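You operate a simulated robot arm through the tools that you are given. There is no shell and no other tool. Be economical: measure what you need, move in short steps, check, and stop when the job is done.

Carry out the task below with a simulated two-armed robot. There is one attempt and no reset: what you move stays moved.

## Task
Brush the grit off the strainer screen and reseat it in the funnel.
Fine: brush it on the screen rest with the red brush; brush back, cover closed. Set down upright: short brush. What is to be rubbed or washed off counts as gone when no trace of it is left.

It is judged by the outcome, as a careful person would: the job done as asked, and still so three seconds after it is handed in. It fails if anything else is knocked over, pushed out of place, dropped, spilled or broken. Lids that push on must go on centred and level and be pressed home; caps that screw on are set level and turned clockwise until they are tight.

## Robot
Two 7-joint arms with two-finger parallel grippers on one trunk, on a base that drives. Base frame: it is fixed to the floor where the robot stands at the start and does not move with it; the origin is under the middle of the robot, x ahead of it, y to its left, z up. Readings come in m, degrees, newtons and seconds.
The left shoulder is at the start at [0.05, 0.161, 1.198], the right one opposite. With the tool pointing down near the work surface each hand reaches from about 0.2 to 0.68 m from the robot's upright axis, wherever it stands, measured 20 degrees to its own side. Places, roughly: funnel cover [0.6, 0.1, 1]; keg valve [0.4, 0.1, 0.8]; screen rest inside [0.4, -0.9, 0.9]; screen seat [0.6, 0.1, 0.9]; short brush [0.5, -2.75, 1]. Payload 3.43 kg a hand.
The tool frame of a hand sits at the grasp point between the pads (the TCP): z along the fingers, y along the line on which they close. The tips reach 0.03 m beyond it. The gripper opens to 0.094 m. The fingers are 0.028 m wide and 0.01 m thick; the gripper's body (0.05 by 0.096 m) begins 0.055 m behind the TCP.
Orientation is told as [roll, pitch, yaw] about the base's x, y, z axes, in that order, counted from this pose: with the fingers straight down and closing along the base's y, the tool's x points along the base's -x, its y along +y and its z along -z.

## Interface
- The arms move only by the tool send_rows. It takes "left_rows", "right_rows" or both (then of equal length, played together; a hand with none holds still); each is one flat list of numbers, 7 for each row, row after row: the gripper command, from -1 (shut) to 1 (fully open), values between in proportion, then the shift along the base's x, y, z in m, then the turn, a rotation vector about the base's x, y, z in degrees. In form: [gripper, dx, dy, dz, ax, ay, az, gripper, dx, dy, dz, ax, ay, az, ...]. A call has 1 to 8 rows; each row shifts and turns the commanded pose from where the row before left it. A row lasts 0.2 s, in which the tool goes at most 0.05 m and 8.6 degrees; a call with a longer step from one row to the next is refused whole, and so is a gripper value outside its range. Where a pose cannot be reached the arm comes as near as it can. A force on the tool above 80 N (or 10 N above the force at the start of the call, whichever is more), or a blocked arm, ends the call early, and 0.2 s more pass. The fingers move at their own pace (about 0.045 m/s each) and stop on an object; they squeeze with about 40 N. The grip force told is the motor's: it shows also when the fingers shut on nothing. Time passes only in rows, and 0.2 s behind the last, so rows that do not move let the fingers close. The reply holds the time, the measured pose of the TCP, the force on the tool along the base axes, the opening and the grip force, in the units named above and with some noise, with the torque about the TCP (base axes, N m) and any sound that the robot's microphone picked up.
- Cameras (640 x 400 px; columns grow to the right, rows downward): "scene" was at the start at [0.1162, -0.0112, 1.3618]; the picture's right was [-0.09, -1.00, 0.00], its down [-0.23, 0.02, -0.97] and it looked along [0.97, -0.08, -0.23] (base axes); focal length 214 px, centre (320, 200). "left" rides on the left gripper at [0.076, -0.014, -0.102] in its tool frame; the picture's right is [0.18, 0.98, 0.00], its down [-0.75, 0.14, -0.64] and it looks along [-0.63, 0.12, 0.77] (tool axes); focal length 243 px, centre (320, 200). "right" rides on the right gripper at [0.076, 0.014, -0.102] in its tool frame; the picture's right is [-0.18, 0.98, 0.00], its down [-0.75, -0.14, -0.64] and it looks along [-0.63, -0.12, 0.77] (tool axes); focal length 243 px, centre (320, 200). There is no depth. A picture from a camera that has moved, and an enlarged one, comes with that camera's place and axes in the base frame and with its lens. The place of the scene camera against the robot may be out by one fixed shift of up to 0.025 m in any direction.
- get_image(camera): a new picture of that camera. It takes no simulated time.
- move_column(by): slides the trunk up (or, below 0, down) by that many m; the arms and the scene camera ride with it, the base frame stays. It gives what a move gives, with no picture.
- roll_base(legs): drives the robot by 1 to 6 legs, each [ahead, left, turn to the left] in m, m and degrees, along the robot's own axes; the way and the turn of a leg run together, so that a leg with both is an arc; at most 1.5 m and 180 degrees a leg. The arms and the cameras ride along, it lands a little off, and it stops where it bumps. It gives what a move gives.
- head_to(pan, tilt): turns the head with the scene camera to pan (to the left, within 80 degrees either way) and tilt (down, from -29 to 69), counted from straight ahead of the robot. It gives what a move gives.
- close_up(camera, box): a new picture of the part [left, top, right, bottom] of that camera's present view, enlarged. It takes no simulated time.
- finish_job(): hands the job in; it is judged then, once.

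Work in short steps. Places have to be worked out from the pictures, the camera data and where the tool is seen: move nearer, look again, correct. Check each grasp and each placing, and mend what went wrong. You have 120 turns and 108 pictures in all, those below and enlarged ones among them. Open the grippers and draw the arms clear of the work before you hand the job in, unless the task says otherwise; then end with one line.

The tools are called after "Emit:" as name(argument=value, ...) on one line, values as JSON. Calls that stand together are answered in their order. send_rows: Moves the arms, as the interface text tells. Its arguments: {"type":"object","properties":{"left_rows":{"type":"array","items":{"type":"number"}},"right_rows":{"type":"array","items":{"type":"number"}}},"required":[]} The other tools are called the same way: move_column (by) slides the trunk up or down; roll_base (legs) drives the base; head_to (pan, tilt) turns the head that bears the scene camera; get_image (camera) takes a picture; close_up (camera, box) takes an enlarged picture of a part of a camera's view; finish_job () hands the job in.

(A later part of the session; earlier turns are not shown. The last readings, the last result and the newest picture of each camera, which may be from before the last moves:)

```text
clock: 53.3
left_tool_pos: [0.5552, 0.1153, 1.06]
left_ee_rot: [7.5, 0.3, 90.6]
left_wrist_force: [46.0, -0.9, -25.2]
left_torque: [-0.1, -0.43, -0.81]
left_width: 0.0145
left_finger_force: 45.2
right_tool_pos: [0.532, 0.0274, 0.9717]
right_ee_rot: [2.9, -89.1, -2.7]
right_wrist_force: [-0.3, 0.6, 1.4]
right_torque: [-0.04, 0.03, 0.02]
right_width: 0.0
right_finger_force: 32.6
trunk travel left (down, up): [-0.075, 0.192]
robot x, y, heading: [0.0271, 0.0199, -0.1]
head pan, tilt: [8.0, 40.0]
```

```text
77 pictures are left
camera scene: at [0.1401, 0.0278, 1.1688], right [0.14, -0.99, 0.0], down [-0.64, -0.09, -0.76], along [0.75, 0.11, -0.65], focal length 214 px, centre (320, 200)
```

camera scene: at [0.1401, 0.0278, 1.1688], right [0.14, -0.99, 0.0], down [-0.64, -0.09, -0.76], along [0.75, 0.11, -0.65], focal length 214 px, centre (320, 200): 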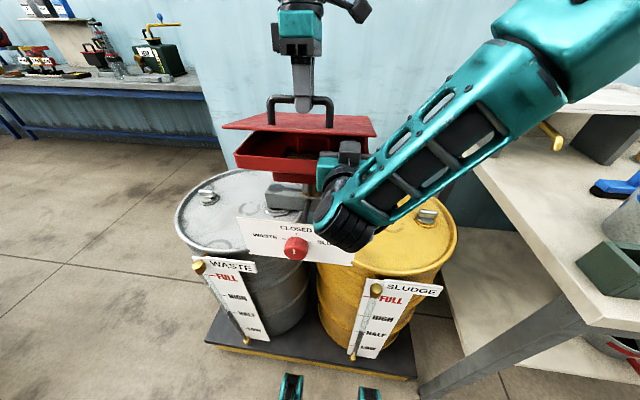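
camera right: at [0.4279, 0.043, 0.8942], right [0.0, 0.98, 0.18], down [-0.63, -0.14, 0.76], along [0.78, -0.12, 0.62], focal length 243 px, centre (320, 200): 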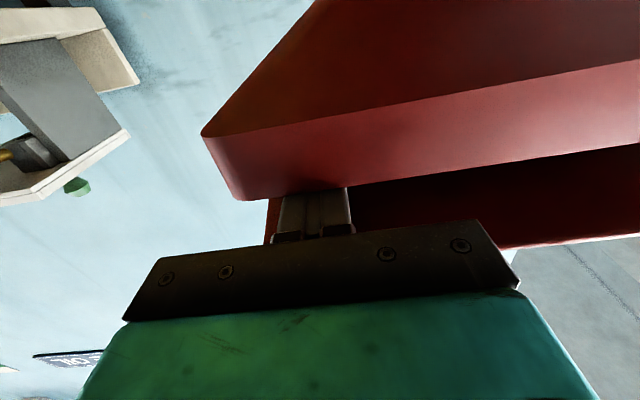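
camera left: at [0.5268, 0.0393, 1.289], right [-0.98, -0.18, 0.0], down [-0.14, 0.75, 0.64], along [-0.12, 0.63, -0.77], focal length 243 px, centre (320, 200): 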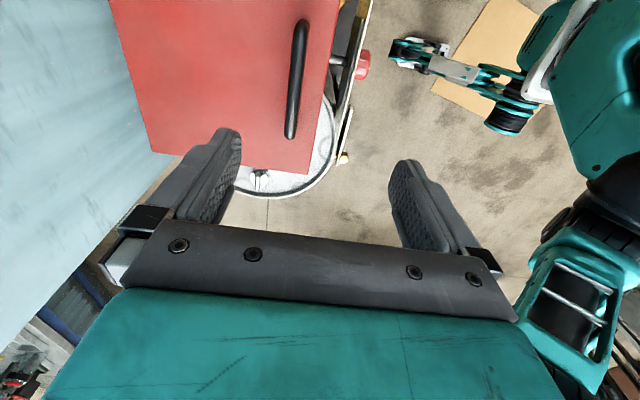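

The fingers are in the gap. I'll raise the right hand to take the lid, then open the left and draw it up away.

Emit:
send_rows(left_rows=[-1, 0, 0, 0, 0, 0, 0, -1, 0, 0, 0, 0, 0, 0, 1, 0, 0, 0, 0, 0, 0, 1, 0, 0, 0, 0, 0, 0, 1, 0, 0, 0, 0, 0, 0, 1, -0.005, 0, 0.03, 0, 0, 0, 1, -0.01, 0.01, 0.04, 0, 0, 0, 1, -0.02, 0.02, 0.04, 0, 0, 0], right_rows=[-1, 0, 0, 0.005, 0, 0, 0, -1, 0, 0, 0.005, 0, 0, 0, -1, 0, 0, 0, 0, 0, 0, -1, 0, 0, 0, 0, 0, 0, -1, 0, 0, 0, 0, 0, 0, -1, 0, 0, 0, 0, 0, 0, -1, 0, 0, 0, 0, 0, 0, -1, 0, 0, 0, 0, 0, 0])

Emit:
get_image(camera="scene")

```text
clock: 55.1
left_tool_pos: [0.5098, 0.1447, 1.175]
left_ee_rot: [7.9, 0.1, 90.5]
left_wrist_force: [0.3, -0.3, 0.5]
left_torque: [0.04, -0.03, -0.03]
left_width: 0.0941
left_finger_force: 0.1
right_tool_pos: [0.5271, 0.0279, 0.9846]
right_ee_rot: [13.3, -89.7, -13.1]
right_wrist_force: [0.1, -0.8, 0.0]
right_torque: [-0.03, 0.0, -0.04]
right_width: 0.0
right_finger_force: 33.1
trunk travel left (down, up): [-0.075, 0.192]
robot x, y, heading: [0.0263, 0.0178, -0.1]
head pan, tilt: [8.0, 40.0]
```

```text
76 pictures are left
camera scene: at [0.1324, 0.0274, 1.17], right [0.14, -0.99, 0.0], down [-0.64, -0.09, -0.77], along [0.76, 0.11, -0.64], focal length 214 px, centre (320, 200)
```

scene: 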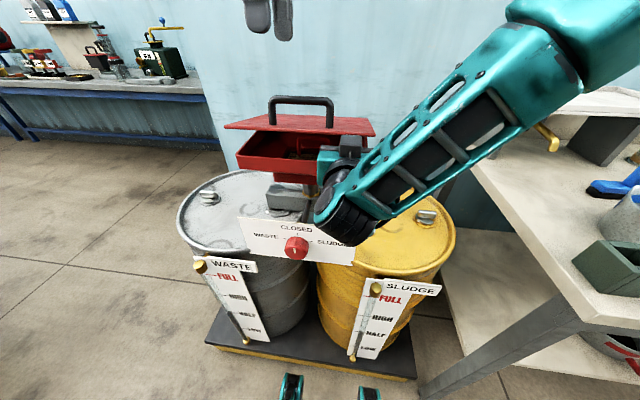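

The lid stays on its own, with light load. I'll take the left arm well aside and push the lid up with the right fingertip.

Emit:
send_rows(left_rows=[1, -0.02, 0.03, 0, 0, 0, 0, 1, -0.02, 0.04, 0, 0, 0, 0, 1, -0.02, 0.04, 0, 0, 0, 0, 1, -0.02, 0.04, 0, 0, 0, 0, 1, -0.02, 0.03, 0, 0, 0, 0, 1, 0, 0, 0, 0, 0, 0, 1, 0, 0, 0, 0, 0, 0], right_rows=[-1, 0.005, 0, 0.016, 0, 0, 0, -1, 0.006, 0, 0.018, 0, 0, 0, -1, 0.006, 0, 0.018, 0, 0, 0, -1, 0.006, 0, 0.019, 0, 0, 0, -1, 0.014, 0, 0.02, 0, 0, 0, -1, 0.013, 0, 0.02, 0, 0, 0, -1, 0.013, 0, 0.02, 0, 0, 0])

Emit:
get_image(camera="scene")

```text
clock: 56.7
left_tool_pos: [0.413, 0.3238, 1.1772]
left_ee_rot: [7.9, 0.2, 90.6]
left_wrist_force: [0.0, 0.4, 0.0]
left_torque: [-0.01, 0.02, 0.01]
left_width: 0.094
left_finger_force: 0.0
right_tool_pos: [0.5908, 0.0283, 1.1154]
right_ee_rot: [7.3, -89.7, -7.2]
right_wrist_force: [-1.5, -0.9, -2.2]
right_torque: [0.01, 0.05, -0.04]
right_width: 0.0002
right_finger_force: 32.8
trunk travel left (down, up): [-0.075, 0.192]
robot x, y, heading: [0.0279, 0.0187, 0.1]
head pan, tilt: [8.0, 40.0]
```

```text
75 pictures are left
camera scene: at [0.1332, 0.0274, 1.1698], right [0.14, -0.99, 0.0], down [-0.64, -0.09, -0.77], along [0.76, 0.11, -0.64], focal length 214 px, centre (320, 200)
```

scene: 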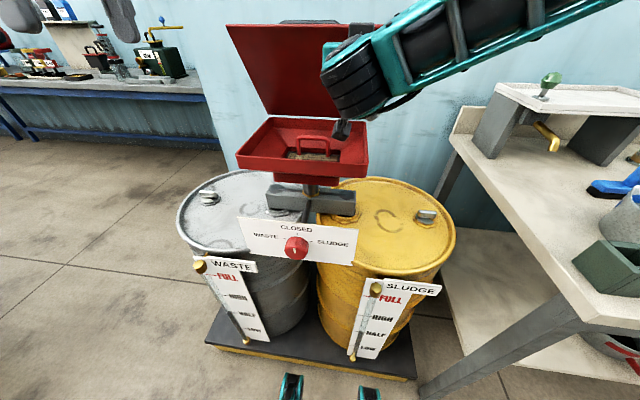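

Working well: the screen with a red handle is visible. Continue pushing past vertical.

Emit:
send_rows(right_rows=[-1, 0.02, 0, 0.01, 0, 0, 0, -1, 0.02, 0, 0.01, 0, 0, 0, -1, 0.02, 0, 0, 0, 0, 0, -1, 0.02, 0, 0, 0, 0, 0, -1, 0.02, 0, 0, 0, 0, 0, -1, 0.02, 0, 0, 0, 0, 0, -1, 0.02, 0, 0, 0, 0, 0, -1, 0.02, 0, 0, 0, 0, 0])

Emit:
get_image(camera="scene")

```text
clock: 58.4
left_tool_pos: [0.4019, 0.3203, 1.1815]
left_ee_rot: [7.3, 0.0, 90.3]
left_wrist_force: [-1.1, -0.4, 0.5]
left_torque: [0.02, 0.0, 0.0]
left_width: 0.0942
left_finger_force: 0.1
right_tool_pos: [0.7203, 0.0273, 1.1354]
right_ee_rot: [6.1, -89.2, -5.9]
right_wrist_force: [-63.8, -18.0, 3.2]
right_torque: [-0.12, 0.8, -0.56]
right_width: 0.0
right_finger_force: 33.5
trunk travel left (down, up): [-0.075, 0.192]
robot x, y, heading: [0.0239, 0.0189, -0.2]
head pan, tilt: [8.0, 40.0]
stopped in row 8 (right hand): the force on the tool passed its limit (the readings are from after the stop); the commanded pose is now the measured one
```

```text
74 pictures are left
camera scene: at [0.1227, 0.0242, 1.1711], right [0.14, -0.99, 0.0], down [-0.63, -0.09, -0.77], along [0.76, 0.11, -0.64], focal length 214 px, centre (320, 200)
```

scene: 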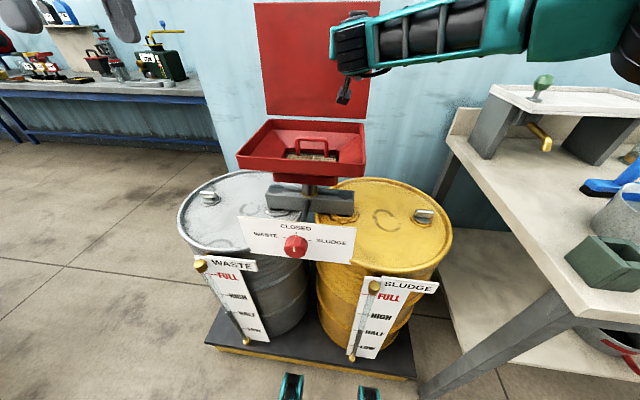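

The lid has reached its stop, about vertical. I'll retract the right hand a bit and see whether the lid stays.

Emit:
send_rows(right_rows=[-1, -0.01, 0, 0, 0, 0, 0, -1, -0.02, 0, 0, 0, 0, 0, -1, -0.03, 0, 0, 0, 0, 0, -1, -0.03, 0, 0, 0, 0, 0, -1, -0.04, -0.02, 0, 0, 0, 0, -1, -0.04, -0.03, 0, 0, 0, 0, -1, -0.04, -0.03, 0, 0, 0, 0, -1, 0, 0, 0, 0, 0, 0])

Emit:
get_image(camera="scene")

Emit:
close_up(camera="scene", box=[220, 100, 380, 220])

```text
clock: 60.2
left_tool_pos: [0.4113, 0.3233, 1.1764]
left_ee_rot: [7.8, 0.3, 90.3]
left_wrist_force: [0.7, -0.1, 0.0]
left_torque: [0.01, 0.04, 0.0]
left_width: 0.0942
left_finger_force: 0.0
right_tool_pos: [0.5186, -0.0501, 1.1256]
right_ee_rot: [-5.1, -88.6, 5.3]
right_wrist_force: [-0.3, 0.5, 0.6]
right_torque: [-0.03, 0.01, -0.01]
right_width: 0.0
right_finger_force: 32.9
trunk travel left (down, up): [-0.075, 0.192]
robot x, y, heading: [0.0256, 0.0215, -0.3]
head pan, tilt: [8.0, 40.0]
```

```text
73 pictures are left
camera scene: at [0.1321, 0.0271, 1.1698], right [0.14, -0.99, 0.0], down [-0.64, -0.09, -0.77], along [0.76, 0.11, -0.64], focal length 214 px, centre (320, 200)
```

scene: 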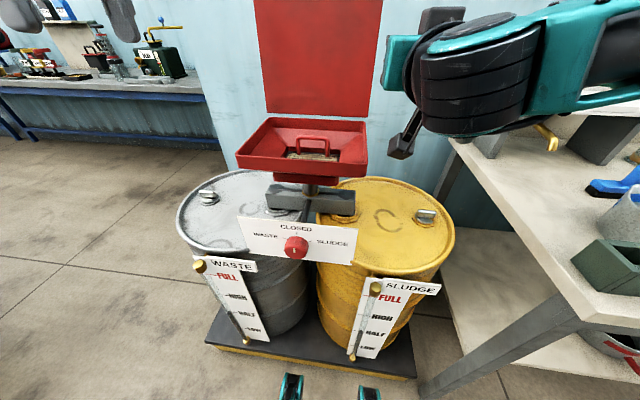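

```text
3.33 times, centred on (300, 160) of scene
camera zoom: at [0.1321, 0.0271, 1.1698], right [0.14, -0.99, 0.0], down [-0.64, -0.09, -0.77], along [0.76, 0.11, -0.64], focal length 715 px, centre (387, 333)
```

zoom: 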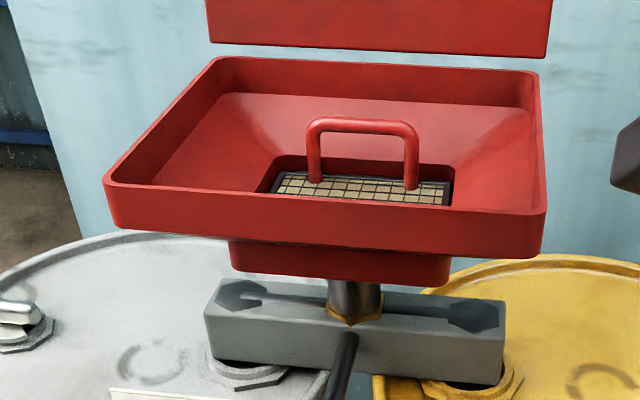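

The lid stays open. The screen has a red bar handle along y. I'll bring the left hand upright over the funnel for a close look, and take the right hand further aside.

Emit:
send_rows(left_rows=[1, 0.024, -0.03, -0.007, 0, -2, 0, 1, 0.024, -0.03, -0.007, 0, -2, 0, 1, 0.024, -0.03, -0.007, 0, -2, 0, 1, 0.024, -0.03, -0.007, 0, -1.8, 0, 1, 0.024, -0.03, -0.007, 0, 0, 0, 1, 0.024, -0.03, -0.007, 0, 0, 0, 1, 0.024, -0.026, -0.007, 0, 0, 0, 1, 0, 0, 0, 0, 0, 0], right_rows=[-1, -0.03, -0.02, 0.02, 0, 0, 0, -1, -0.03, -0.02, 0.02, 0, 0, 0, -1, -0.03, -0.02, 0, 0, 0, 0, -1, -0.03, -0.02, 0, 0, 0, 0, -1, 0, 0, 0, 0, 0, 0, -1, 0, 0, 0, 0, 0, 0, -1, 0, 0, 0, 0, 0, 0, -1, 0, 0, 0, 0, 0, 0])

Emit:
get_image(camera="left")

```text
clock: 62.0
left_tool_pos: [0.5797, 0.1177, 1.1276]
left_ee_rot: [0.1, 0.2, 90.3]
left_wrist_force: [0.2, 0.7, 0.5]
left_torque: [0.0, 0.01, -0.02]
left_width: 0.094
left_finger_force: 0.0
right_tool_pos: [0.4182, -0.1197, 1.1812]
right_ee_rot: [-4.4, -88.5, 4.6]
right_wrist_force: [0.0, 0.2, -0.3]
right_torque: [-0.01, 0.01, 0.04]
right_width: 0.0001
right_finger_force: 33.2
right hand out of reach, approached as far as the arm can: row 4
trunk travel left (down, up): [-0.075, 0.192]
robot x, y, heading: [0.0218, 0.0201, 0.1]
head pan, tilt: [8.0, 40.0]
```

```text
71 pictures are left
camera left: at [0.5942, 0.041, 1.2307], right [-0.98, -0.19, 0.0], down [-0.14, 0.76, 0.64], along [-0.12, 0.63, -0.77], focal length 243 px, centre (320, 200)
```

left: 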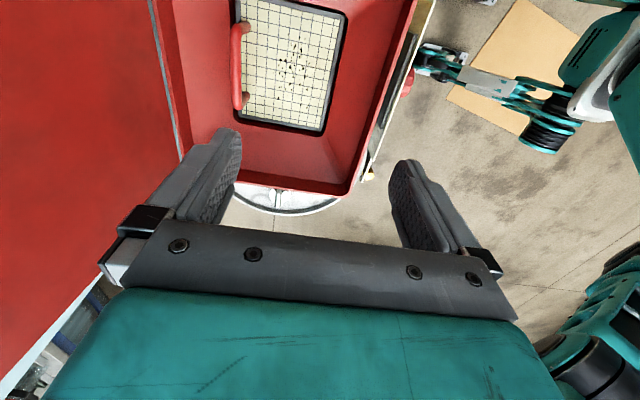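

The screen's handle stands along its back edge: x≈0.672, y 0.08–0.162, z≈0.928. I'll narrow the gripper to 0.04 m, and go above it at z≈1.03.

Emit:
send_rows(left_rows=[-0.15, 0.015, 0, -0.02, 0, 0, 0, -0.15, 0.015, 0, -0.02, 0, 0, 0, -0.15, 0.015, 0, -0.02, 0, 0, 0, -0.15, 0.015, 0.003, -0.02, 0, 0, 0, -0.15, 0.015, 0, -0.02, 0, 0, 0, -0.15, 0.017, 0, 0, 0, 0, 0, -0.15, 0, 0, 0, 0, 0, 0])

Emit:
get_image(camera="left")

Emit:
get_image(camera="scene")

```text
clock: 63.6
left_tool_pos: [0.6324, 0.1218, 1.0367]
left_ee_rot: [0.0, 0.2, 90.3]
left_wrist_force: [0.4, -0.3, 0.7]
left_torque: [0.0, 0.0, 0.02]
left_width: 0.0399
left_finger_force: 0.0
left hand out of reach, approached as far as the arm can: row 4, 5, 6
right_tool_pos: [0.4171, -0.1193, 1.1818]
right_ee_rot: [-4.4, -88.5, 4.7]
right_wrist_force: [-0.4, 0.2, 0.2]
right_torque: [0.02, 0.01, -0.04]
right_width: 0.0
right_finger_force: 32.7
trunk travel left (down, up): [-0.075, 0.192]
robot x, y, heading: [0.0205, 0.0194, 0.0]
head pan, tilt: [8.0, 40.0]
```

```text
70 pictures are left
camera left: at [0.6482, 0.0454, 1.1399], right [-0.98, -0.19, 0.0], down [-0.15, 0.76, 0.64], along [-0.12, 0.63, -0.77], focal length 243 px, centre (320, 200)
```

left: 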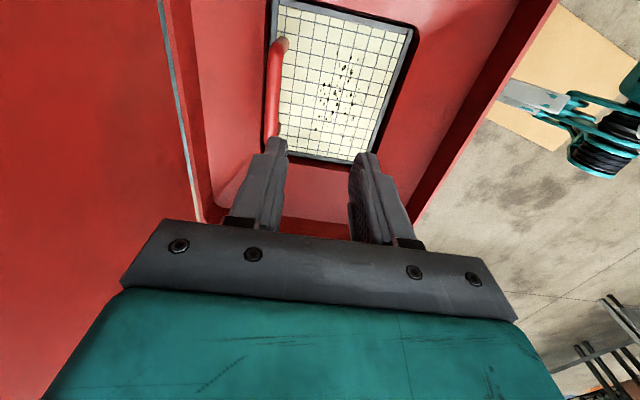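

```text
69 pictures are left
camera scene: at [0.132, 0.0269, 1.1698], right [0.14, -0.99, 0.0], down [-0.64, -0.09, -0.77], along [0.76, 0.11, -0.64], focal length 214 px, centre (320, 200)
```

scene: 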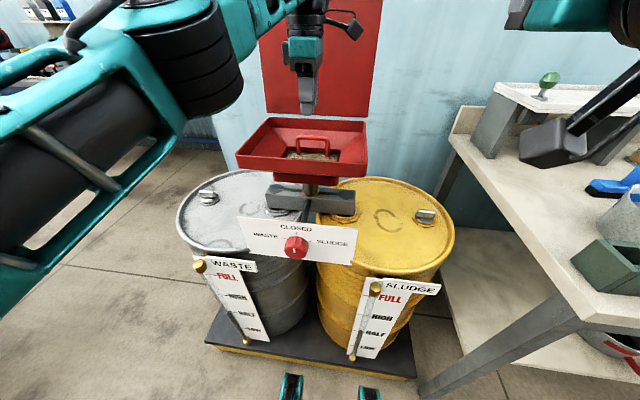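

I need 0.04 m more reach; raising the trunk brings the shoulder nearer the wrist's working height. Raise 0.12 m, then go in again.

Emit:
move_column(by=0.12)

Emit:
send_rows(left_rows=[-0.15, 0.005, 0, -0.035, 0, 0, 0, -0.15, 0.008, 0, -0.035, 0, 0, 0, -0.15, 0.01, 0, -0.035, 0, 0, 0, -0.15, 0.01, 0, -0.02, 0, 0, 0, -0.15, 0.009, 0, 0, 0, 0, 0, -0.15, 0, 0, 0, 0, 0, 0])

```text
clock: 65.1
left_tool_pos: [0.6339, 0.1218, 1.1574]
left_ee_rot: [-0.1, 0.2, 90.3]
left_wrist_force: [0.5, 1.3, -0.6]
left_torque: [0.02, -0.01, 0.01]
left_width: 0.0401
left_finger_force: 0.1
right_tool_pos: [0.4174, -0.1196, 1.3013]
right_ee_rot: [-4.1, -88.5, 4.4]
right_wrist_force: [1.1, -0.8, -1.1]
right_torque: [0.0, 0.0, 0.0]
right_width: 0.0001
right_finger_force: 33.1
trunk travel left (down, up): [-0.195, 0.072]
robot x, y, heading: [0.0264, 0.017, -0.3]
head pan, tilt: [8.0, 40.0]
```

```text
clock: 66.5
left_tool_pos: [0.6579, 0.1236, 1.0433]
left_ee_rot: [0.0, 0.2, 90.3]
left_wrist_force: [0.5, -0.7, -0.7]
left_torque: [0.01, 0.0, 0.0]
left_width: 0.0401
left_finger_force: 0.1
left hand out of reach, approached as far as the arm can: row 4, 5
right_tool_pos: [0.4169, -0.119, 1.301]
right_ee_rot: [-4.5, -88.6, 4.8]
right_wrist_force: [0.4, -0.7, 0.0]
right_torque: [0.0, 0.04, 0.0]
right_width: 0.0
right_finger_force: 33.2
trunk travel left (down, up): [-0.195, 0.072]
robot x, y, heading: [0.0259, 0.0179, 0.1]
head pan, tilt: [8.0, 40.0]
```

Better. I'll go lower to gain more reach, staying above the handle top.

Emit:
send_rows(left_rows=[-0.15, 0, 0, -0.03, 0, 0, 0, -0.15, 0, 0, -0.03, 0, 0, 0, -0.15, 0.01, -0.001, 0, 0, 0, 0, -0.15, 0.007, -0.001, 0, 0, 0, 0, -0.15, 0, 0, 0, 0, 0, 0])

Emit:
get_image(camera="left")

```text
clock: 67.7
left_tool_pos: [0.6612, 0.1219, 0.9837]
left_ee_rot: [-0.1, 0.2, 90.3]
left_wrist_force: [0.1, 0.5, -0.4]
left_torque: [0.0, -0.02, -0.01]
left_width: 0.0401
left_finger_force: 0.0
left hand out of reach, approached as far as the arm can: row 3, 4
right_tool_pos: [0.417, -0.1177, 1.3001]
right_ee_rot: [-4.1, -88.5, 4.4]
right_wrist_force: [-1.1, -0.1, -0.1]
right_torque: [0.0, -0.01, -0.03]
right_width: 0.0
right_finger_force: 33.1
trunk travel left (down, up): [-0.195, 0.072]
robot x, y, heading: [0.026, 0.021, -0.2]
head pan, tilt: [8.0, 40.0]
```

```text
68 pictures are left
camera left: at [0.6762, 0.0463, 1.0862], right [-0.98, -0.19, 0.0], down [-0.15, 0.76, 0.64], along [-0.12, 0.63, -0.77], focal length 243 px, centre (320, 200)
```

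left: 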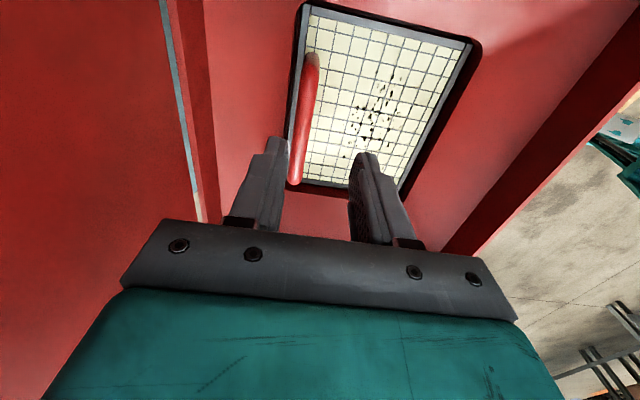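

The bar is at x≈0.675. A slight forward tilt of the fingers (6°) will give the missing centimetre.

Emit:
send_rows(left_rows=[-0.15, 0, 0, 0, 0, -4, 0, -0.15, 0.006, 0, 0, 0, -4, 0, -0.15, 0.008, 0, 0, 0, 0, 0, -0.15, 0, 0, 0, 0, 0, 0])

Emit:
get_image(camera="left")

```text
clock: 68.7
left_tool_pos: [0.6751, 0.1234, 0.984]
left_ee_rot: [-8.1, 0.2, 90.4]
left_wrist_force: [0.0, 0.1, 0.3]
left_torque: [0.0, 0.01, -0.01]
left_width: 0.0403
left_finger_force: 0.1
right_tool_pos: [0.4159, -0.1198, 1.3004]
right_ee_rot: [-4.4, -88.5, 4.7]
right_wrist_force: [-0.1, 0.9, -0.2]
right_torque: [-0.02, -0.02, -0.01]
right_width: 0.0
right_finger_force: 32.8
trunk travel left (down, up): [-0.195, 0.072]
robot x, y, heading: [0.0245, 0.0213, -0.2]
head pan, tilt: [8.0, 40.0]
```

```text
67 pictures are left
camera left: at [0.6759, 0.0476, 1.087], right [-0.97, -0.19, -0.14], down [-0.23, 0.76, 0.61], along [-0.01, 0.63, -0.78], focal length 243 px, centre (320, 200)
```

left: 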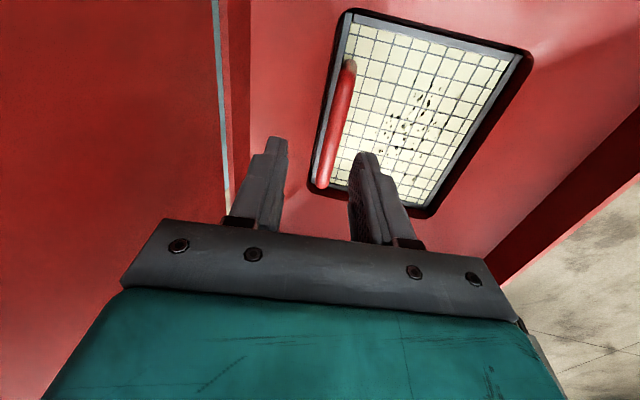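

Aligned (bar at x≈0.676). Descend 0.052 m and close.

Emit:
send_rows(left_rows=[-0.15, 0, 0, -0.018, 0, 0, 0, -0.15, 0, 0, -0.018, 0, 0, 0, -0.15, 0, 0, -0.016, 0, 0, 0, -0.15, 0, 0, 0, 0, 0, 0, -1, 0, 0, 0, 0, 0, 0, -1, 0, 0, 0, 0, 0, 0, -1, 0, 0, 0, 0, 0, 0])

Emit:
get_image(camera="left")

```text
clock: 70.3
left_tool_pos: [0.6763, 0.122, 0.9309]
left_ee_rot: [-8.0, 0.2, 90.3]
left_wrist_force: [-3.5, 1.1, 6.0]
left_torque: [0.23, -0.04, 0.03]
left_width: 0.0178
left_finger_force: 40.4
right_tool_pos: [0.4162, -0.1199, 1.3017]
right_ee_rot: [-4.4, -88.4, 4.6]
right_wrist_force: [-0.2, 0.5, 0.0]
right_torque: [-0.01, 0.03, -0.02]
right_width: 0.0001
right_finger_force: 33.0
trunk travel left (down, up): [-0.195, 0.072]
robot x, y, heading: [0.0224, 0.0214, -0.2]
head pan, tilt: [8.0, 40.0]
```

```text
66 pictures are left
camera left: at [0.6763, 0.0463, 1.0341], right [-0.97, -0.19, -0.14], down [-0.23, 0.75, 0.61], along [-0.01, 0.63, -0.78], focal length 243 px, centre (320, 200)
```

left: 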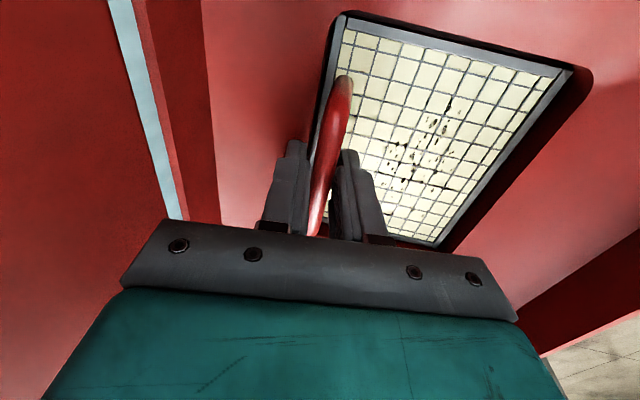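

Handle is gripped (0.018 m). Lift straight up slowly.

Emit:
send_rows(left_rows=[-1, 0, 0, 0.01, 0, 0, 0, -1, 0, 0, 0.01, 0, 0, 0, -1, 0, 0, 0.01, 0, 0, 0, -1, 0, 0, 0.015, 0, 0, 0, -1, 0, 0, 0.015, 0, 0, 0, -1, 0, 0, 0, 0, 0, 0])

Emit:
get_image(camera="left")

Emit:
get_image(camera="scene")

```text
clock: 71.7
left_tool_pos: [0.6763, 0.1239, 0.99]
left_ee_rot: [-8.0, 0.3, 90.4]
left_wrist_force: [-0.4, 0.7, -2.1]
left_torque: [-0.02, -0.07, -0.02]
left_width: 0.0175
left_finger_force: 39.8
right_tool_pos: [0.4176, -0.1192, 1.3017]
right_ee_rot: [-4.3, -88.5, 4.7]
right_wrist_force: [-0.6, 0.4, -0.5]
right_torque: [-0.01, -0.04, -0.03]
right_width: 0.0001
right_finger_force: 33.0
trunk travel left (down, up): [-0.195, 0.072]
robot x, y, heading: [0.0251, 0.0196, -0.3]
head pan, tilt: [8.0, 40.0]
```

```text
65 pictures are left
camera left: at [0.6769, 0.0475, 1.0941], right [-0.97, -0.19, -0.14], down [-0.23, 0.76, 0.61], along [-0.01, 0.63, -0.78], focal length 243 px, centre (320, 200)
```

left: 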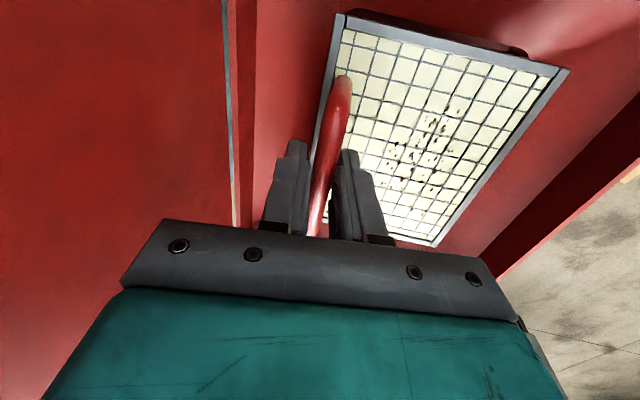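

```text
64 pictures are left
camera scene: at [0.1323, 0.027, 1.2898], right [0.14, -0.99, 0.0], down [-0.64, -0.09, -0.77], along [0.76, 0.11, -0.64], focal length 214 px, centre (320, 200)
```

scene: 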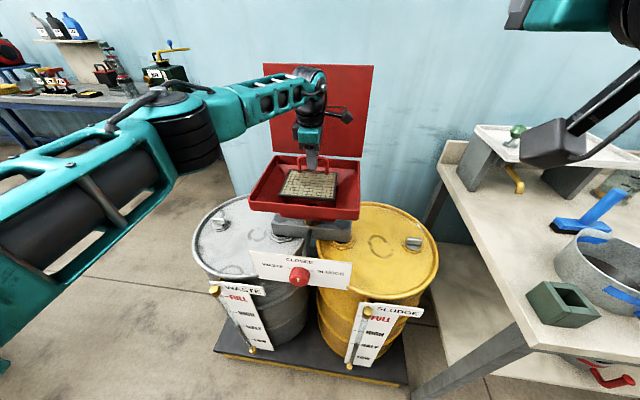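

The screen came out level, with no sag. Seat reference: TCP (0.676, 0.122, 0.931), tilt −8°, yaw 90.3°. Now raise and draw it back toward the robot.

Emit:
send_rows(left_rows=[-1, 0, 0, 0.03, 0, 0, 0, -1, 0, 0, 0.03, 0, 0, 0, -1, -0.025, 0, 0.03, 0, 0, 0, -1, -0.045, 0, 0.02, 0, 0, 0, -1, -0.045, 0, 0.02, 0, 0, 0, -1, -0.045, 0, 0.02, 0, 0, 0, -1, -0.045, 0.01, 0.02, 0, 0, 0, -1, -0.045, 0.02, 0.02, 0, 0, 0])

Emit:
send_rows(left_rows=[-1, -0.03, 0.02, 0.02, 0, 2, 0, -1, -0.03, 0.02, 0.02, 0, 2, 0, -1, 0, 0, 0.02, 0, 2, 0, -1, 0, 0, 0.01, 0, 2, 0, -1, 0, 0, 0, 0, 0, 0], right_rows=[-1, -0.04, -0.03, 0, 0, 0, 0, -1, -0.04, -0.03, 0, 0, 0, 0, -1, 0, 0, 0, 0, 0, 0, -1, 0, 0, 0, 0, 0, 0, -1, 0, 0, 0, 0, 0, 0])

Emit:
get_image(camera="scene")

```text
refused: row 7 steps farther than a row can; nothing moved
```

```text
clock: 72.9
left_tool_pos: [0.6163, 0.1633, 1.0618]
left_ee_rot: [0.0, 0.3, 90.3]
left_wrist_force: [0.3, -0.3, -2.3]
left_torque: [0.02, -0.13, -0.01]
left_width: 0.0175
left_finger_force: 40.0
right_tool_pos: [0.3712, -0.1617, 1.3538]
right_ee_rot: [-4.3, -88.2, 4.6]
right_wrist_force: [0.8, 0.0, -0.2]
right_torque: [0.02, -0.01, 0.01]
right_width: 0.0002
right_finger_force: 32.8
right hand out of reach, approached as far as the arm can: row 1, 2
trunk travel left (down, up): [-0.195, 0.072]
robot x, y, heading: [0.0259, 0.0209, -0.2]
head pan, tilt: [8.0, 40.0]
```

```text
63 pictures are left
camera scene: at [0.1323, 0.0271, 1.2898], right [0.14, -0.99, 0.0], down [-0.64, -0.09, -0.77], along [0.76, 0.11, -0.64], focal length 214 px, centre (320, 200)
```

scene: 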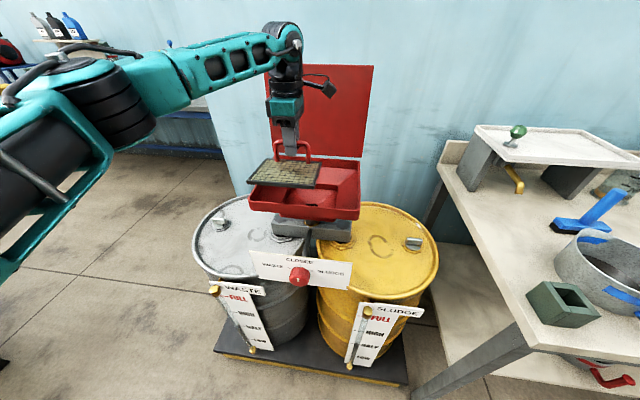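

The first call was refused, but the second ran clear with no contact. The hand is now untilted, so the screen leans 8°; I'll restore level while raising and drawing back.

Emit:
send_rows(left_rows=[-1, 0, 0, 0.03, 0, -4, 0, -1, -0.02, 0, 0.03, 0, -4, 0, -1, -0.04, 0, 0.025, 0, 0, 0, -1, -0.04, 0, 0.025, 0, 0, 0, -1, -0.04, 0, 0.025, 0, 0, 0, -1, -0.04, 0, 0.025, 0, 0, 0, -1, -0.04, 0, 0.025, 0, 0, 0, -1, -0.04, 0, 0, 0, 0, 0])

Emit:
roll_base(legs=[[-0.02, -0.97, 0.2]])

Emit:
head_to(pan=0, tilt=55)

Emit:
get_image(camera="scene")

Emit:
get_image(camera="left")

```text
clock: 74.7
left_tool_pos: [0.3553, 0.1634, 1.2459]
left_ee_rot: [-8.0, 0.2, 90.4]
left_wrist_force: [0.3, 0.4, -1.9]
left_torque: [0.0, -0.11, -0.01]
left_width: 0.0174
left_finger_force: 40.2
right_tool_pos: [0.3701, -0.1603, 1.3529]
right_ee_rot: [-4.4, -88.4, 4.8]
right_wrist_force: [0.2, -0.3, 0.2]
right_torque: [0.05, 0.0, 0.0]
right_width: 0.0
right_finger_force: 33.0
trunk travel left (down, up): [-0.195, 0.072]
robot x, y, heading: [0.025, 0.0121, -0.2]
head pan, tilt: [8.0, 40.0]
```

```text
clock: 79.6
left_tool_pos: [0.3302, -0.7914, 1.2461]
left_ee_rot: [-8.0, 0.3, 89.4]
left_wrist_force: [0.0, -0.2, -1.8]
left_torque: [0.01, -0.11, 0.0]
left_width: 0.0178
left_finger_force: 39.8
right_tool_pos: [0.3388, -1.1155, 1.3527]
right_ee_rot: [-3.8, -88.2, 3.1]
right_wrist_force: [-0.4, -0.1, 0.2]
right_torque: [0.0, 0.0, 0.0]
right_width: 0.0001
right_finger_force: 33.0
trunk travel left (down, up): [-0.195, 0.072]
robot x, y, heading: [-0.0046, -0.9305, -1.0]
head pan, tilt: [8.0, 40.0]
```

```text
clock: 80.4
left_tool_pos: [0.3305, -0.7917, 1.245]
left_ee_rot: [-8.1, 0.3, 89.3]
left_wrist_force: [0.4, -0.7, -2.5]
left_torque: [-0.02, -0.07, -0.03]
left_width: 0.0175
left_finger_force: 40.0
right_tool_pos: [0.3385, -1.1151, 1.3528]
right_ee_rot: [-4.2, -88.3, 3.5]
right_wrist_force: [0.5, -0.4, 0.2]
right_torque: [0.02, 0.01, -0.01]
right_width: 0.0
right_finger_force: 33.0
trunk travel left (down, up): [-0.195, 0.072]
robot x, y, heading: [-0.0061, -0.9305, -1.1]
head pan, tilt: [0.0, 55.0]
```

```text
62 pictures are left
camera scene: at [0.0909, -0.9349, 1.2692], right [-0.02, -1.0, 0.0], down [-0.82, 0.01, -0.57], along [0.57, -0.01, -0.82], focal length 214 px, centre (320, 200)
```

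scene: 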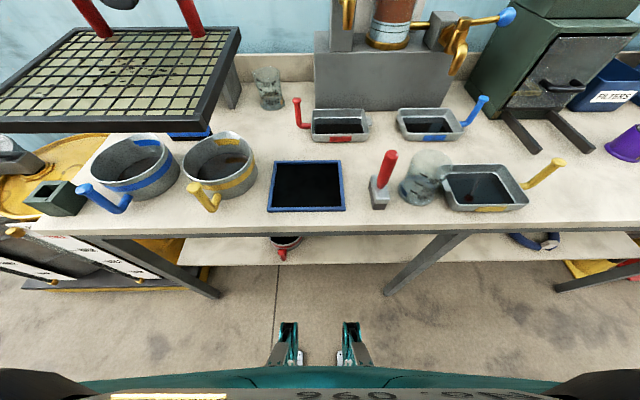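

```text
61 pictures are left
camera left: at [0.3292, -0.8673, 1.3495], right [-0.98, -0.17, -0.14], down [-0.22, 0.76, 0.61], along [0.0, 0.63, -0.78], focal length 243 px, centre (320, 200)
```

left: 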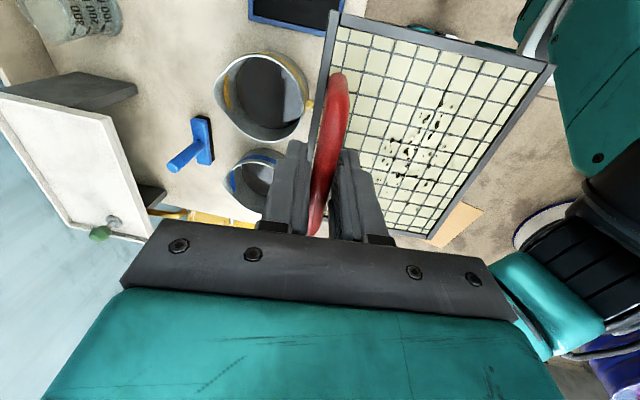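

The rest centre is at about (0.41, −0.908). I'll move the left hand so the screen is above it.

Emit:
send_rows(left_rows=[-1, 0.02, -0.018, -0.02, 0, 0, 0, -1, 0.02, -0.018, -0.02, 0, 0, 0, -1, 0.02, -0.018, -0.02, 0, 0, 0, -1, 0.02, -0.018, -0.02, 0, 0, 0, -1, 0.02, -0.018, -0.02, 0, 0, 0, -1, 0.02, -0.02, -0.02, 0, 0, 0, -1, 0.01, 0, -0.02, 0, 0, 0, -1, 0, 0, 0, 0, 0, 0.8])

Emit:
get_image(camera="left")

Emit:
get_image(camera="scene")

```text
clock: 82.2
left_tool_pos: [0.4575, -0.8998, 1.1062]
left_ee_rot: [-8.0, 0.3, 90.1]
left_wrist_force: [-0.2, -0.3, -2.6]
left_torque: [0.02, -0.09, 0.03]
left_width: 0.0176
left_finger_force: 40.2
right_tool_pos: [0.339, -1.115, 1.3531]
right_ee_rot: [-4.0, -88.3, 3.3]
right_wrist_force: [-0.5, -0.4, 0.1]
right_torque: [-0.04, -0.03, 0.0]
right_width: 0.0
right_finger_force: 32.8
trunk travel left (down, up): [-0.195, 0.072]
robot x, y, heading: [-0.0036, -0.9282, -1.3]
head pan, tilt: [0.0, 55.0]
```

```text
60 pictures are left
camera left: at [0.4595, -0.9768, 1.2095], right [-0.97, -0.19, -0.14], down [-0.23, 0.76, 0.61], along [-0.01, 0.63, -0.78], focal length 243 px, centre (320, 200)
```

left: 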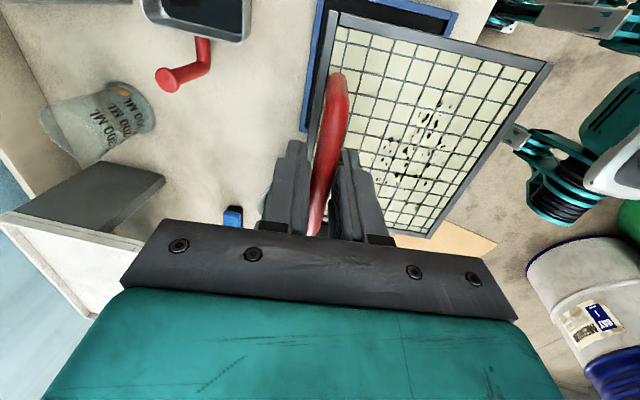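

```text
59 pictures are left
camera scene: at [0.0909, -0.9351, 1.2691], right [-0.02, -1.0, 0.0], down [-0.82, 0.01, -0.57], along [0.57, -0.01, -0.82], focal length 214 px, centre (320, 200)
```

scene: 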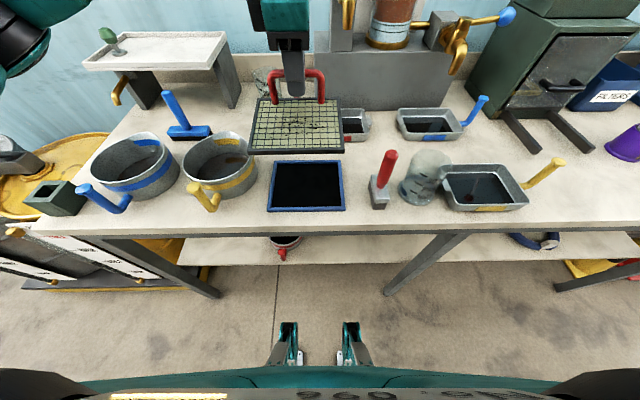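

Both seen from the same camera: the screen's centre must shift about (+0.014, −0.010) relative to now. I'll do that and lower to z≈0.99, then check.

Emit:
send_rows(left_rows=[-1, 0.007, -0.005, -0.03, 0, 0, 0, -1, 0.007, -0.005, -0.03, 0, 0, 0, -1, 0, 0, -0.03, 0, 0, 0, -1, 0, 0, -0.026, 0, 0, 0, -1, 0, 0, 0, 0, 0, 0])

Emit:
get_image(camera="left")

Emit:
close_up(camera="scene", box=[230, 60, 390, 230])

```text
clock: 83.4
left_tool_pos: [0.4759, -0.9088, 0.9901]
left_ee_rot: [-8.0, 0.2, 90.1]
left_wrist_force: [0.6, 0.1, -3.0]
left_torque: [0.01, -0.13, -0.02]
left_width: 0.0175
left_finger_force: 40.0
right_tool_pos: [0.3387, -1.1145, 1.3522]
right_ee_rot: [-4.2, -88.4, 3.5]
right_wrist_force: [0.4, -0.5, -0.7]
right_torque: [-0.01, -0.04, -0.03]
right_width: 0.0
right_finger_force: 33.1
trunk travel left (down, up): [-0.195, 0.072]
robot x, y, heading: [-0.0053, -0.9282, -0.7]
head pan, tilt: [0.0, 55.0]
```

```text
58 pictures are left
camera left: at [0.4757, -0.9855, 1.0938], right [-0.97, -0.19, -0.14], down [-0.23, 0.76, 0.61], along [-0.01, 0.63, -0.78], focal length 243 px, centre (320, 200)
```

left: 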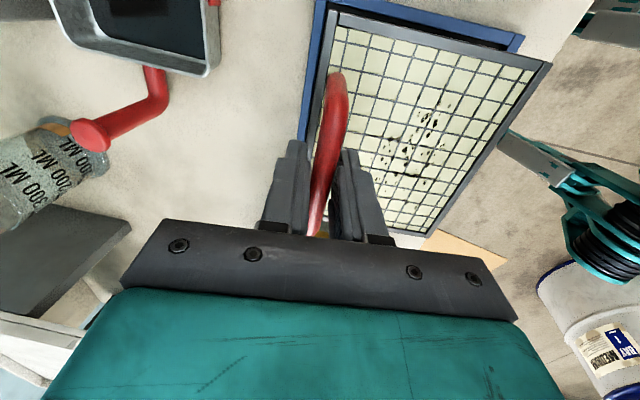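

```text
2.35 times, centred on (310, 145) of scene
camera zoom: at [0.0909, -0.935, 1.2691], right [-0.02, -1.0, 0.0], down [-0.82, 0.01, -0.57], along [0.57, -0.01, -0.82], focal length 505 px, centre (344, 329)
```

zoom: 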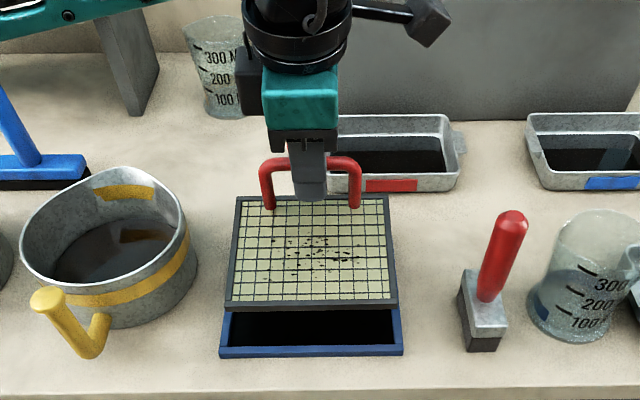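

The screen's centre (0.407, −0.912) matches the rest's (0.405, −0.911) within error. Lower slowly, watching for contact.

Emit:
send_rows(left_rows=[-1, -0.001, 0.001, -0.012, 0, 0, -0.5, -1, 0, 0, -0.01, 0, 0, 0, -1, 0, 0, -0.008, 0, 0, 0, -1, 0, 0, -0.005, 0, 0, 0, -1, 0, 0, 0, 0, 0, 0])

Emit:
close_up(camera="scene", box=[230, 90, 390, 230])

Emit:
get_image(camera="left")

```text
clock: 84.6
left_tool_pos: [0.4725, -0.9095, 0.9558]
left_ee_rot: [-8.0, 0.2, 89.6]
left_wrist_force: [-0.1, 0.3, -2.1]
left_torque: [-0.01, -0.08, -0.01]
left_width: 0.0176
left_finger_force: 39.5
right_tool_pos: [0.3394, -1.1146, 1.3532]
right_ee_rot: [-4.2, -88.3, 3.6]
right_wrist_force: [-0.7, 0.4, 0.2]
right_torque: [-0.03, 0.01, -0.01]
right_width: 0.0002
right_finger_force: 33.1
trunk travel left (down, up): [-0.195, 0.072]
robot x, y, heading: [-0.0046, -0.9302, -1.0]
head pan, tilt: [0.0, 55.0]
```

```text
2.86 times, centred on (310, 160) of scene
camera zoom: at [0.091, -0.935, 1.2691], right [-0.02, -1.0, 0.0], down [-0.82, 0.01, -0.57], along [0.57, -0.01, -0.82], focal length 613 px, centre (349, 314)
```

zoom: 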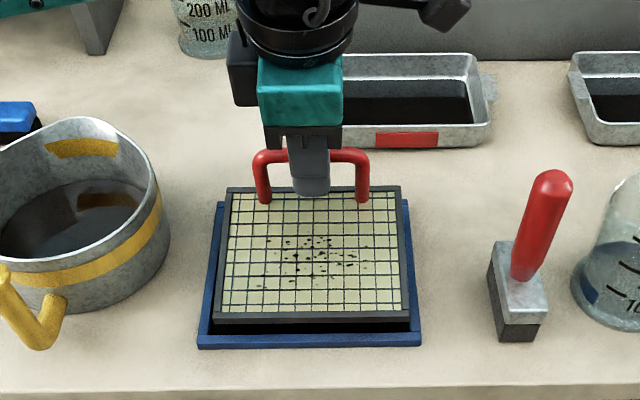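

```text
55 pictures are left
camera left: at [0.4722, -0.986, 1.0585], right [-0.97, -0.18, -0.14], down [-0.22, 0.76, 0.61], along [-0.01, 0.63, -0.78], focal length 243 px, centre (320, 200)
```

left: 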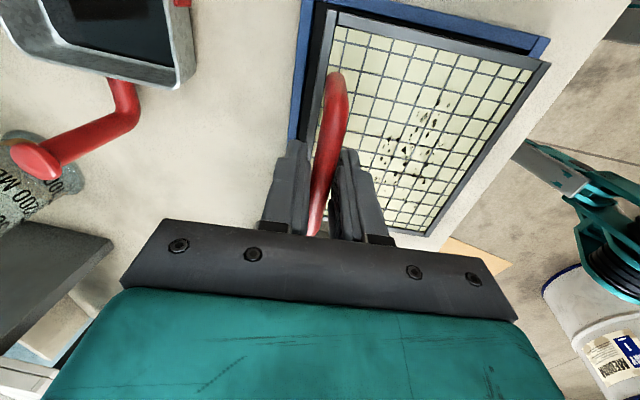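

Small correction: the screen needs about +4 mm x, +4 mm y and +0.5° yaw. Apply and lower further in small steps.

Emit:
send_rows(left_rows=[-1, 0.004, 0.004, 0, 0, 0, 0.6, -1, 0, 0, -0.006, 0, 0, 0, -1, 0, 0, -0.006, 0, 0, 0, -1, 0, 0, -0.004, 0, 0, 0, -1, 0, 0, 0, 0, 0, 0])

Emit:
close_up(camera="scene", box=[250, 110, 370, 225])

```text
clock: 85.8
left_tool_pos: [0.4776, -0.9055, 0.9384]
left_ee_rot: [-7.9, 0.3, 90.1]
left_wrist_force: [-0.2, 0.0, -1.9]
left_torque: [0.01, -0.11, -0.03]
left_width: 0.0174
left_finger_force: 40.0
right_tool_pos: [0.3398, -1.1144, 1.3542]
right_ee_rot: [-4.1, -88.5, 3.5]
right_wrist_force: [0.3, -0.4, -0.2]
right_torque: [0.03, 0.02, -0.03]
right_width: 0.0
right_finger_force: 33.3
trunk travel left (down, up): [-0.195, 0.072]
robot x, y, heading: [-0.0058, -0.9273, -1.2]
head pan, tilt: [0.0, 55.0]
```

```text
3.48 times, centred on (310, 168) of scene
camera zoom: at [0.091, -0.935, 1.2691], right [-0.02, -1.0, 0.0], down [-0.82, 0.01, -0.57], along [0.57, -0.01, -0.82], focal length 746 px, centre (355, 313)
```

zoom: 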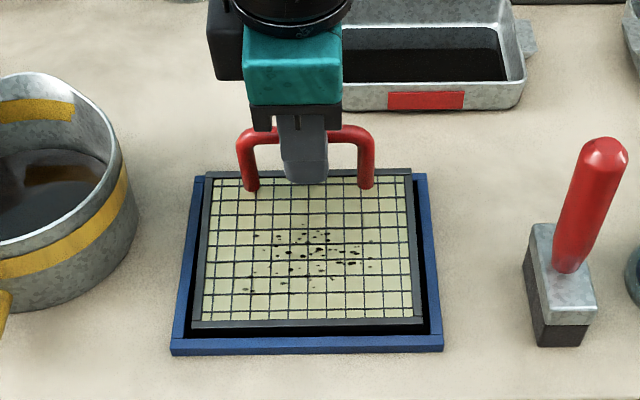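

Well centred. Keep lowering until contact is felt.

Emit:
send_rows(left_rows=[-1, 0, 0, -0.004, 0, 0, 0, -1, 0, 0, -0.004, 0, 0, 0, -1, 0, 0, -0.004, 0, 0, 0, -1, 0, 0, -0.003, 0, 0, 0, -1, 0, 0, 0, 0, 0, 0])

Emit:
close_up(camera="scene", box=[250, 110, 370, 225])

```text
clock: 87.0
left_tool_pos: [0.4793, -0.9062, 0.9243]
left_ee_rot: [-8.2, 0.3, 90.3]
left_wrist_force: [13.1, -0.6, 5.1]
left_torque: [0.22, 0.05, -0.22]
left_width: 0.0174
left_finger_force: 39.5
right_tool_pos: [0.3406, -1.1146, 1.3523]
right_ee_rot: [-3.9, -88.3, 3.1]
right_wrist_force: [0.6, 0.4, -0.9]
right_torque: [-0.09, -0.01, -0.03]
right_width: 0.0
right_finger_force: 33.4
trunk travel left (down, up): [-0.195, 0.072]
robot x, y, heading: [-0.0037, -0.9325, -1.0]
head pan, tilt: [0.0, 55.0]
```

```text
3.48 times, centred on (310, 168) of scene
camera zoom: at [0.0918, -0.9352, 1.2691], right [-0.02, -1.0, 0.0], down [-0.82, 0.01, -0.57], along [0.57, -0.01, -0.82], focal length 746 px, centre (355, 313)
```

zoom: 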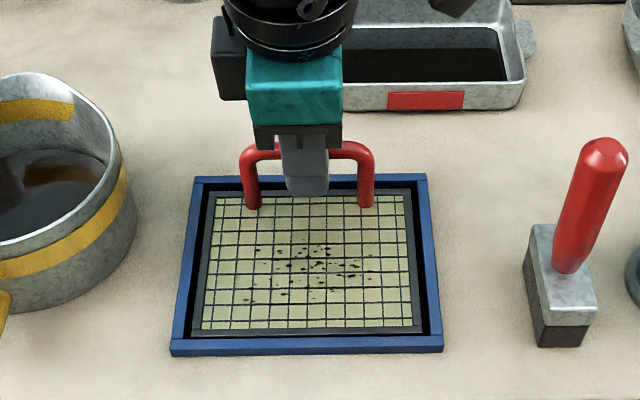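

Contact felt: the screen is in the rest, touching the front rim. Nudge +3 mm x, settle and open the gripper.

Emit:
send_rows(left_rows=[-1, 0.004, 0, 0, 0, 0, 0, -1, 0, 0, -0.003, 0, 0, 0, -1, 0, 0, 0, 0, 0, 0, -0.3, 0, 0, 0, 0, 0, 0, -0.3, 0, 0, 0, 0, 0, 0, -0.3, 0, 0, 0, 0, 0, 0])

Emit:
close_up(camera="scene", box=[250, 110, 370, 225])

```text
clock: 88.4
left_tool_pos: [0.4807, -0.9067, 0.9202]
left_ee_rot: [-8.0, 0.4, 90.1]
left_wrist_force: [0.2, 0.5, 0.0]
left_torque: [0.0, 0.0, 0.0]
left_width: 0.033
left_finger_force: 0.0
right_tool_pos: [0.3394, -1.1147, 1.353]
right_ee_rot: [-4.1, -88.4, 3.5]
right_wrist_force: [0.1, -0.3, -0.2]
right_torque: [0.03, 0.03, -0.01]
right_width: 0.0
right_finger_force: 33.1
trunk travel left (down, up): [-0.195, 0.072]
robot x, y, heading: [-0.005, -0.9315, -1.2]
head pan, tilt: [0.0, 55.0]
```

```text
3.48 times, centred on (310, 168) of scene
camera zoom: at [0.0907, -0.935, 1.2691], right [-0.02, -1.0, 0.0], down [-0.82, 0.01, -0.57], along [0.57, -0.01, -0.82], focal length 746 px, centre (355, 313)
```

zoom: 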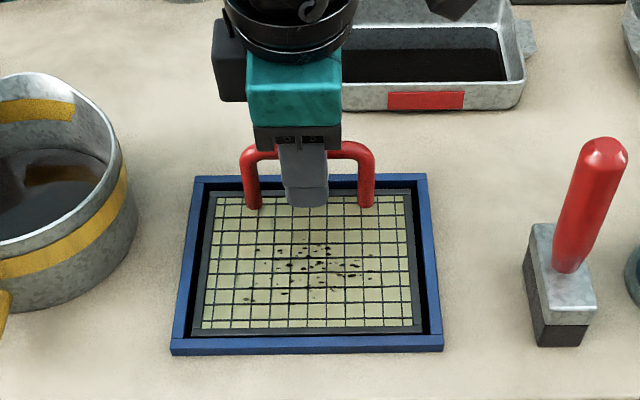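

The screen sits in the rest. I'll raise the left hand straight up and away, and turn the right hand to point down again for the brush.

Emit:
send_rows(left_rows=[-0.3, 0, 0, 0.02, 0, 0, 0, -0.3, 0, 0, 0.03, 0, 0, 0, -0.3, 0, 0, 0.04, 0, 0, 0, -0.3, -0.01, 0.02, 0.04, 0, 0, 0, -0.3, -0.02, 0.03, 0.03, 0, 0, 0, -0.3, -0.02, 0.04, 0.02, 0, 0, 0, -0.3, -0.02, 0.04, 0.02, 0, 0, 0, -0.3, -0.02, 0.04, 0.02, 0, 0, 0], right_rows=[-1, 0, 0, 0, 0, 8.5, 0, -1, 0, 0, 0, 0, 8.5, 0, -1, 0, 0, 0, 0, 8.5, 0, -1, 0, 0, 0, 0, 8.5, 0, -1, 0, 0, 0, 0, 8.5, 0, -1, 0, 0, 0, 0, 8.5, 0, -1, 0, 0, 0, 0, 8.5, 0, -1, 0, 0, 0, 0, 8.5, 0])

Emit:
send_rows(left_rows=[-0.3, -0.02, 0.04, 0, 0, 0, 0, -0.3, -0.02, 0.04, 0, 0, 0, 0, -0.3, 0, 0, 0, 0, 0, 0, -0.3, 0, 0, 0, 0, 0, 0, -0.3, 0, 0, 0, 0, 0, 0], right_rows=[1, 0, 0.01, -0.03, 0, 8.5, 0, 1, 0, 0.02, -0.03, 0, 8.5, 0, 1, 0, 0.02, -0.03, 0, 3, 0, 1, 0, 0, -0.03, 0, 0, 0, 1, 0, 0, -0.03, 0, 0, 0])

Emit:
get_image(camera="right")

```text
clock: 90.2
left_tool_pos: [0.392, -0.7354, 1.1393]
left_ee_rot: [-8.0, 0.2, 90.2]
left_wrist_force: [1.4, 0.4, 0.4]
left_torque: [-0.02, -0.06, 0.0]
left_width: 0.0326
left_finger_force: 0.2
right_tool_pos: [0.3384, -1.1138, 1.3538]
right_ee_rot: [-0.6, -20.3, 0.2]
right_wrist_force: [0.3, 0.1, 0.2]
right_torque: [-0.02, 0.03, -0.02]
right_width: 0.0
right_finger_force: 32.8
trunk travel left (down, up): [-0.195, 0.072]
robot x, y, heading: [0.0003, -0.9284, -0.9]
head pan, tilt: [0.0, 55.0]
```

```text
clock: 91.4
left_tool_pos: [0.3517, -0.6548, 1.1414]
left_ee_rot: [-8.0, 0.3, 90.2]
left_wrist_force: [-0.4, 0.1, 1.3]
left_torque: [0.0, 0.01, 0.02]
left_width: 0.0332
left_finger_force: 0.0
right_tool_pos: [0.3379, -1.0646, 1.2015]
right_ee_rot: [-0.6, -0.3, -0.1]
right_wrist_force: [1.3, -0.4, 0.4]
right_torque: [0.0, -0.01, 0.01]
right_width: 0.0941
right_finger_force: 0.1
trunk travel left (down, up): [-0.195, 0.072]
robot x, y, heading: [-0.0037, -0.9301, -1.2]
head pan, tilt: [0.0, 55.0]
```

```text
51 pictures are left
camera right: at [0.2615, -1.0486, 1.3025], right [0.18, 0.98, -0.01], down [0.75, -0.13, 0.65], along [0.64, -0.13, -0.76], focal length 243 px, centre (320, 200)
```

right: 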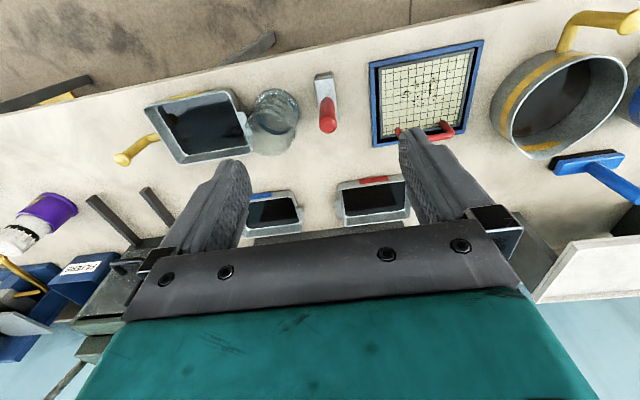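

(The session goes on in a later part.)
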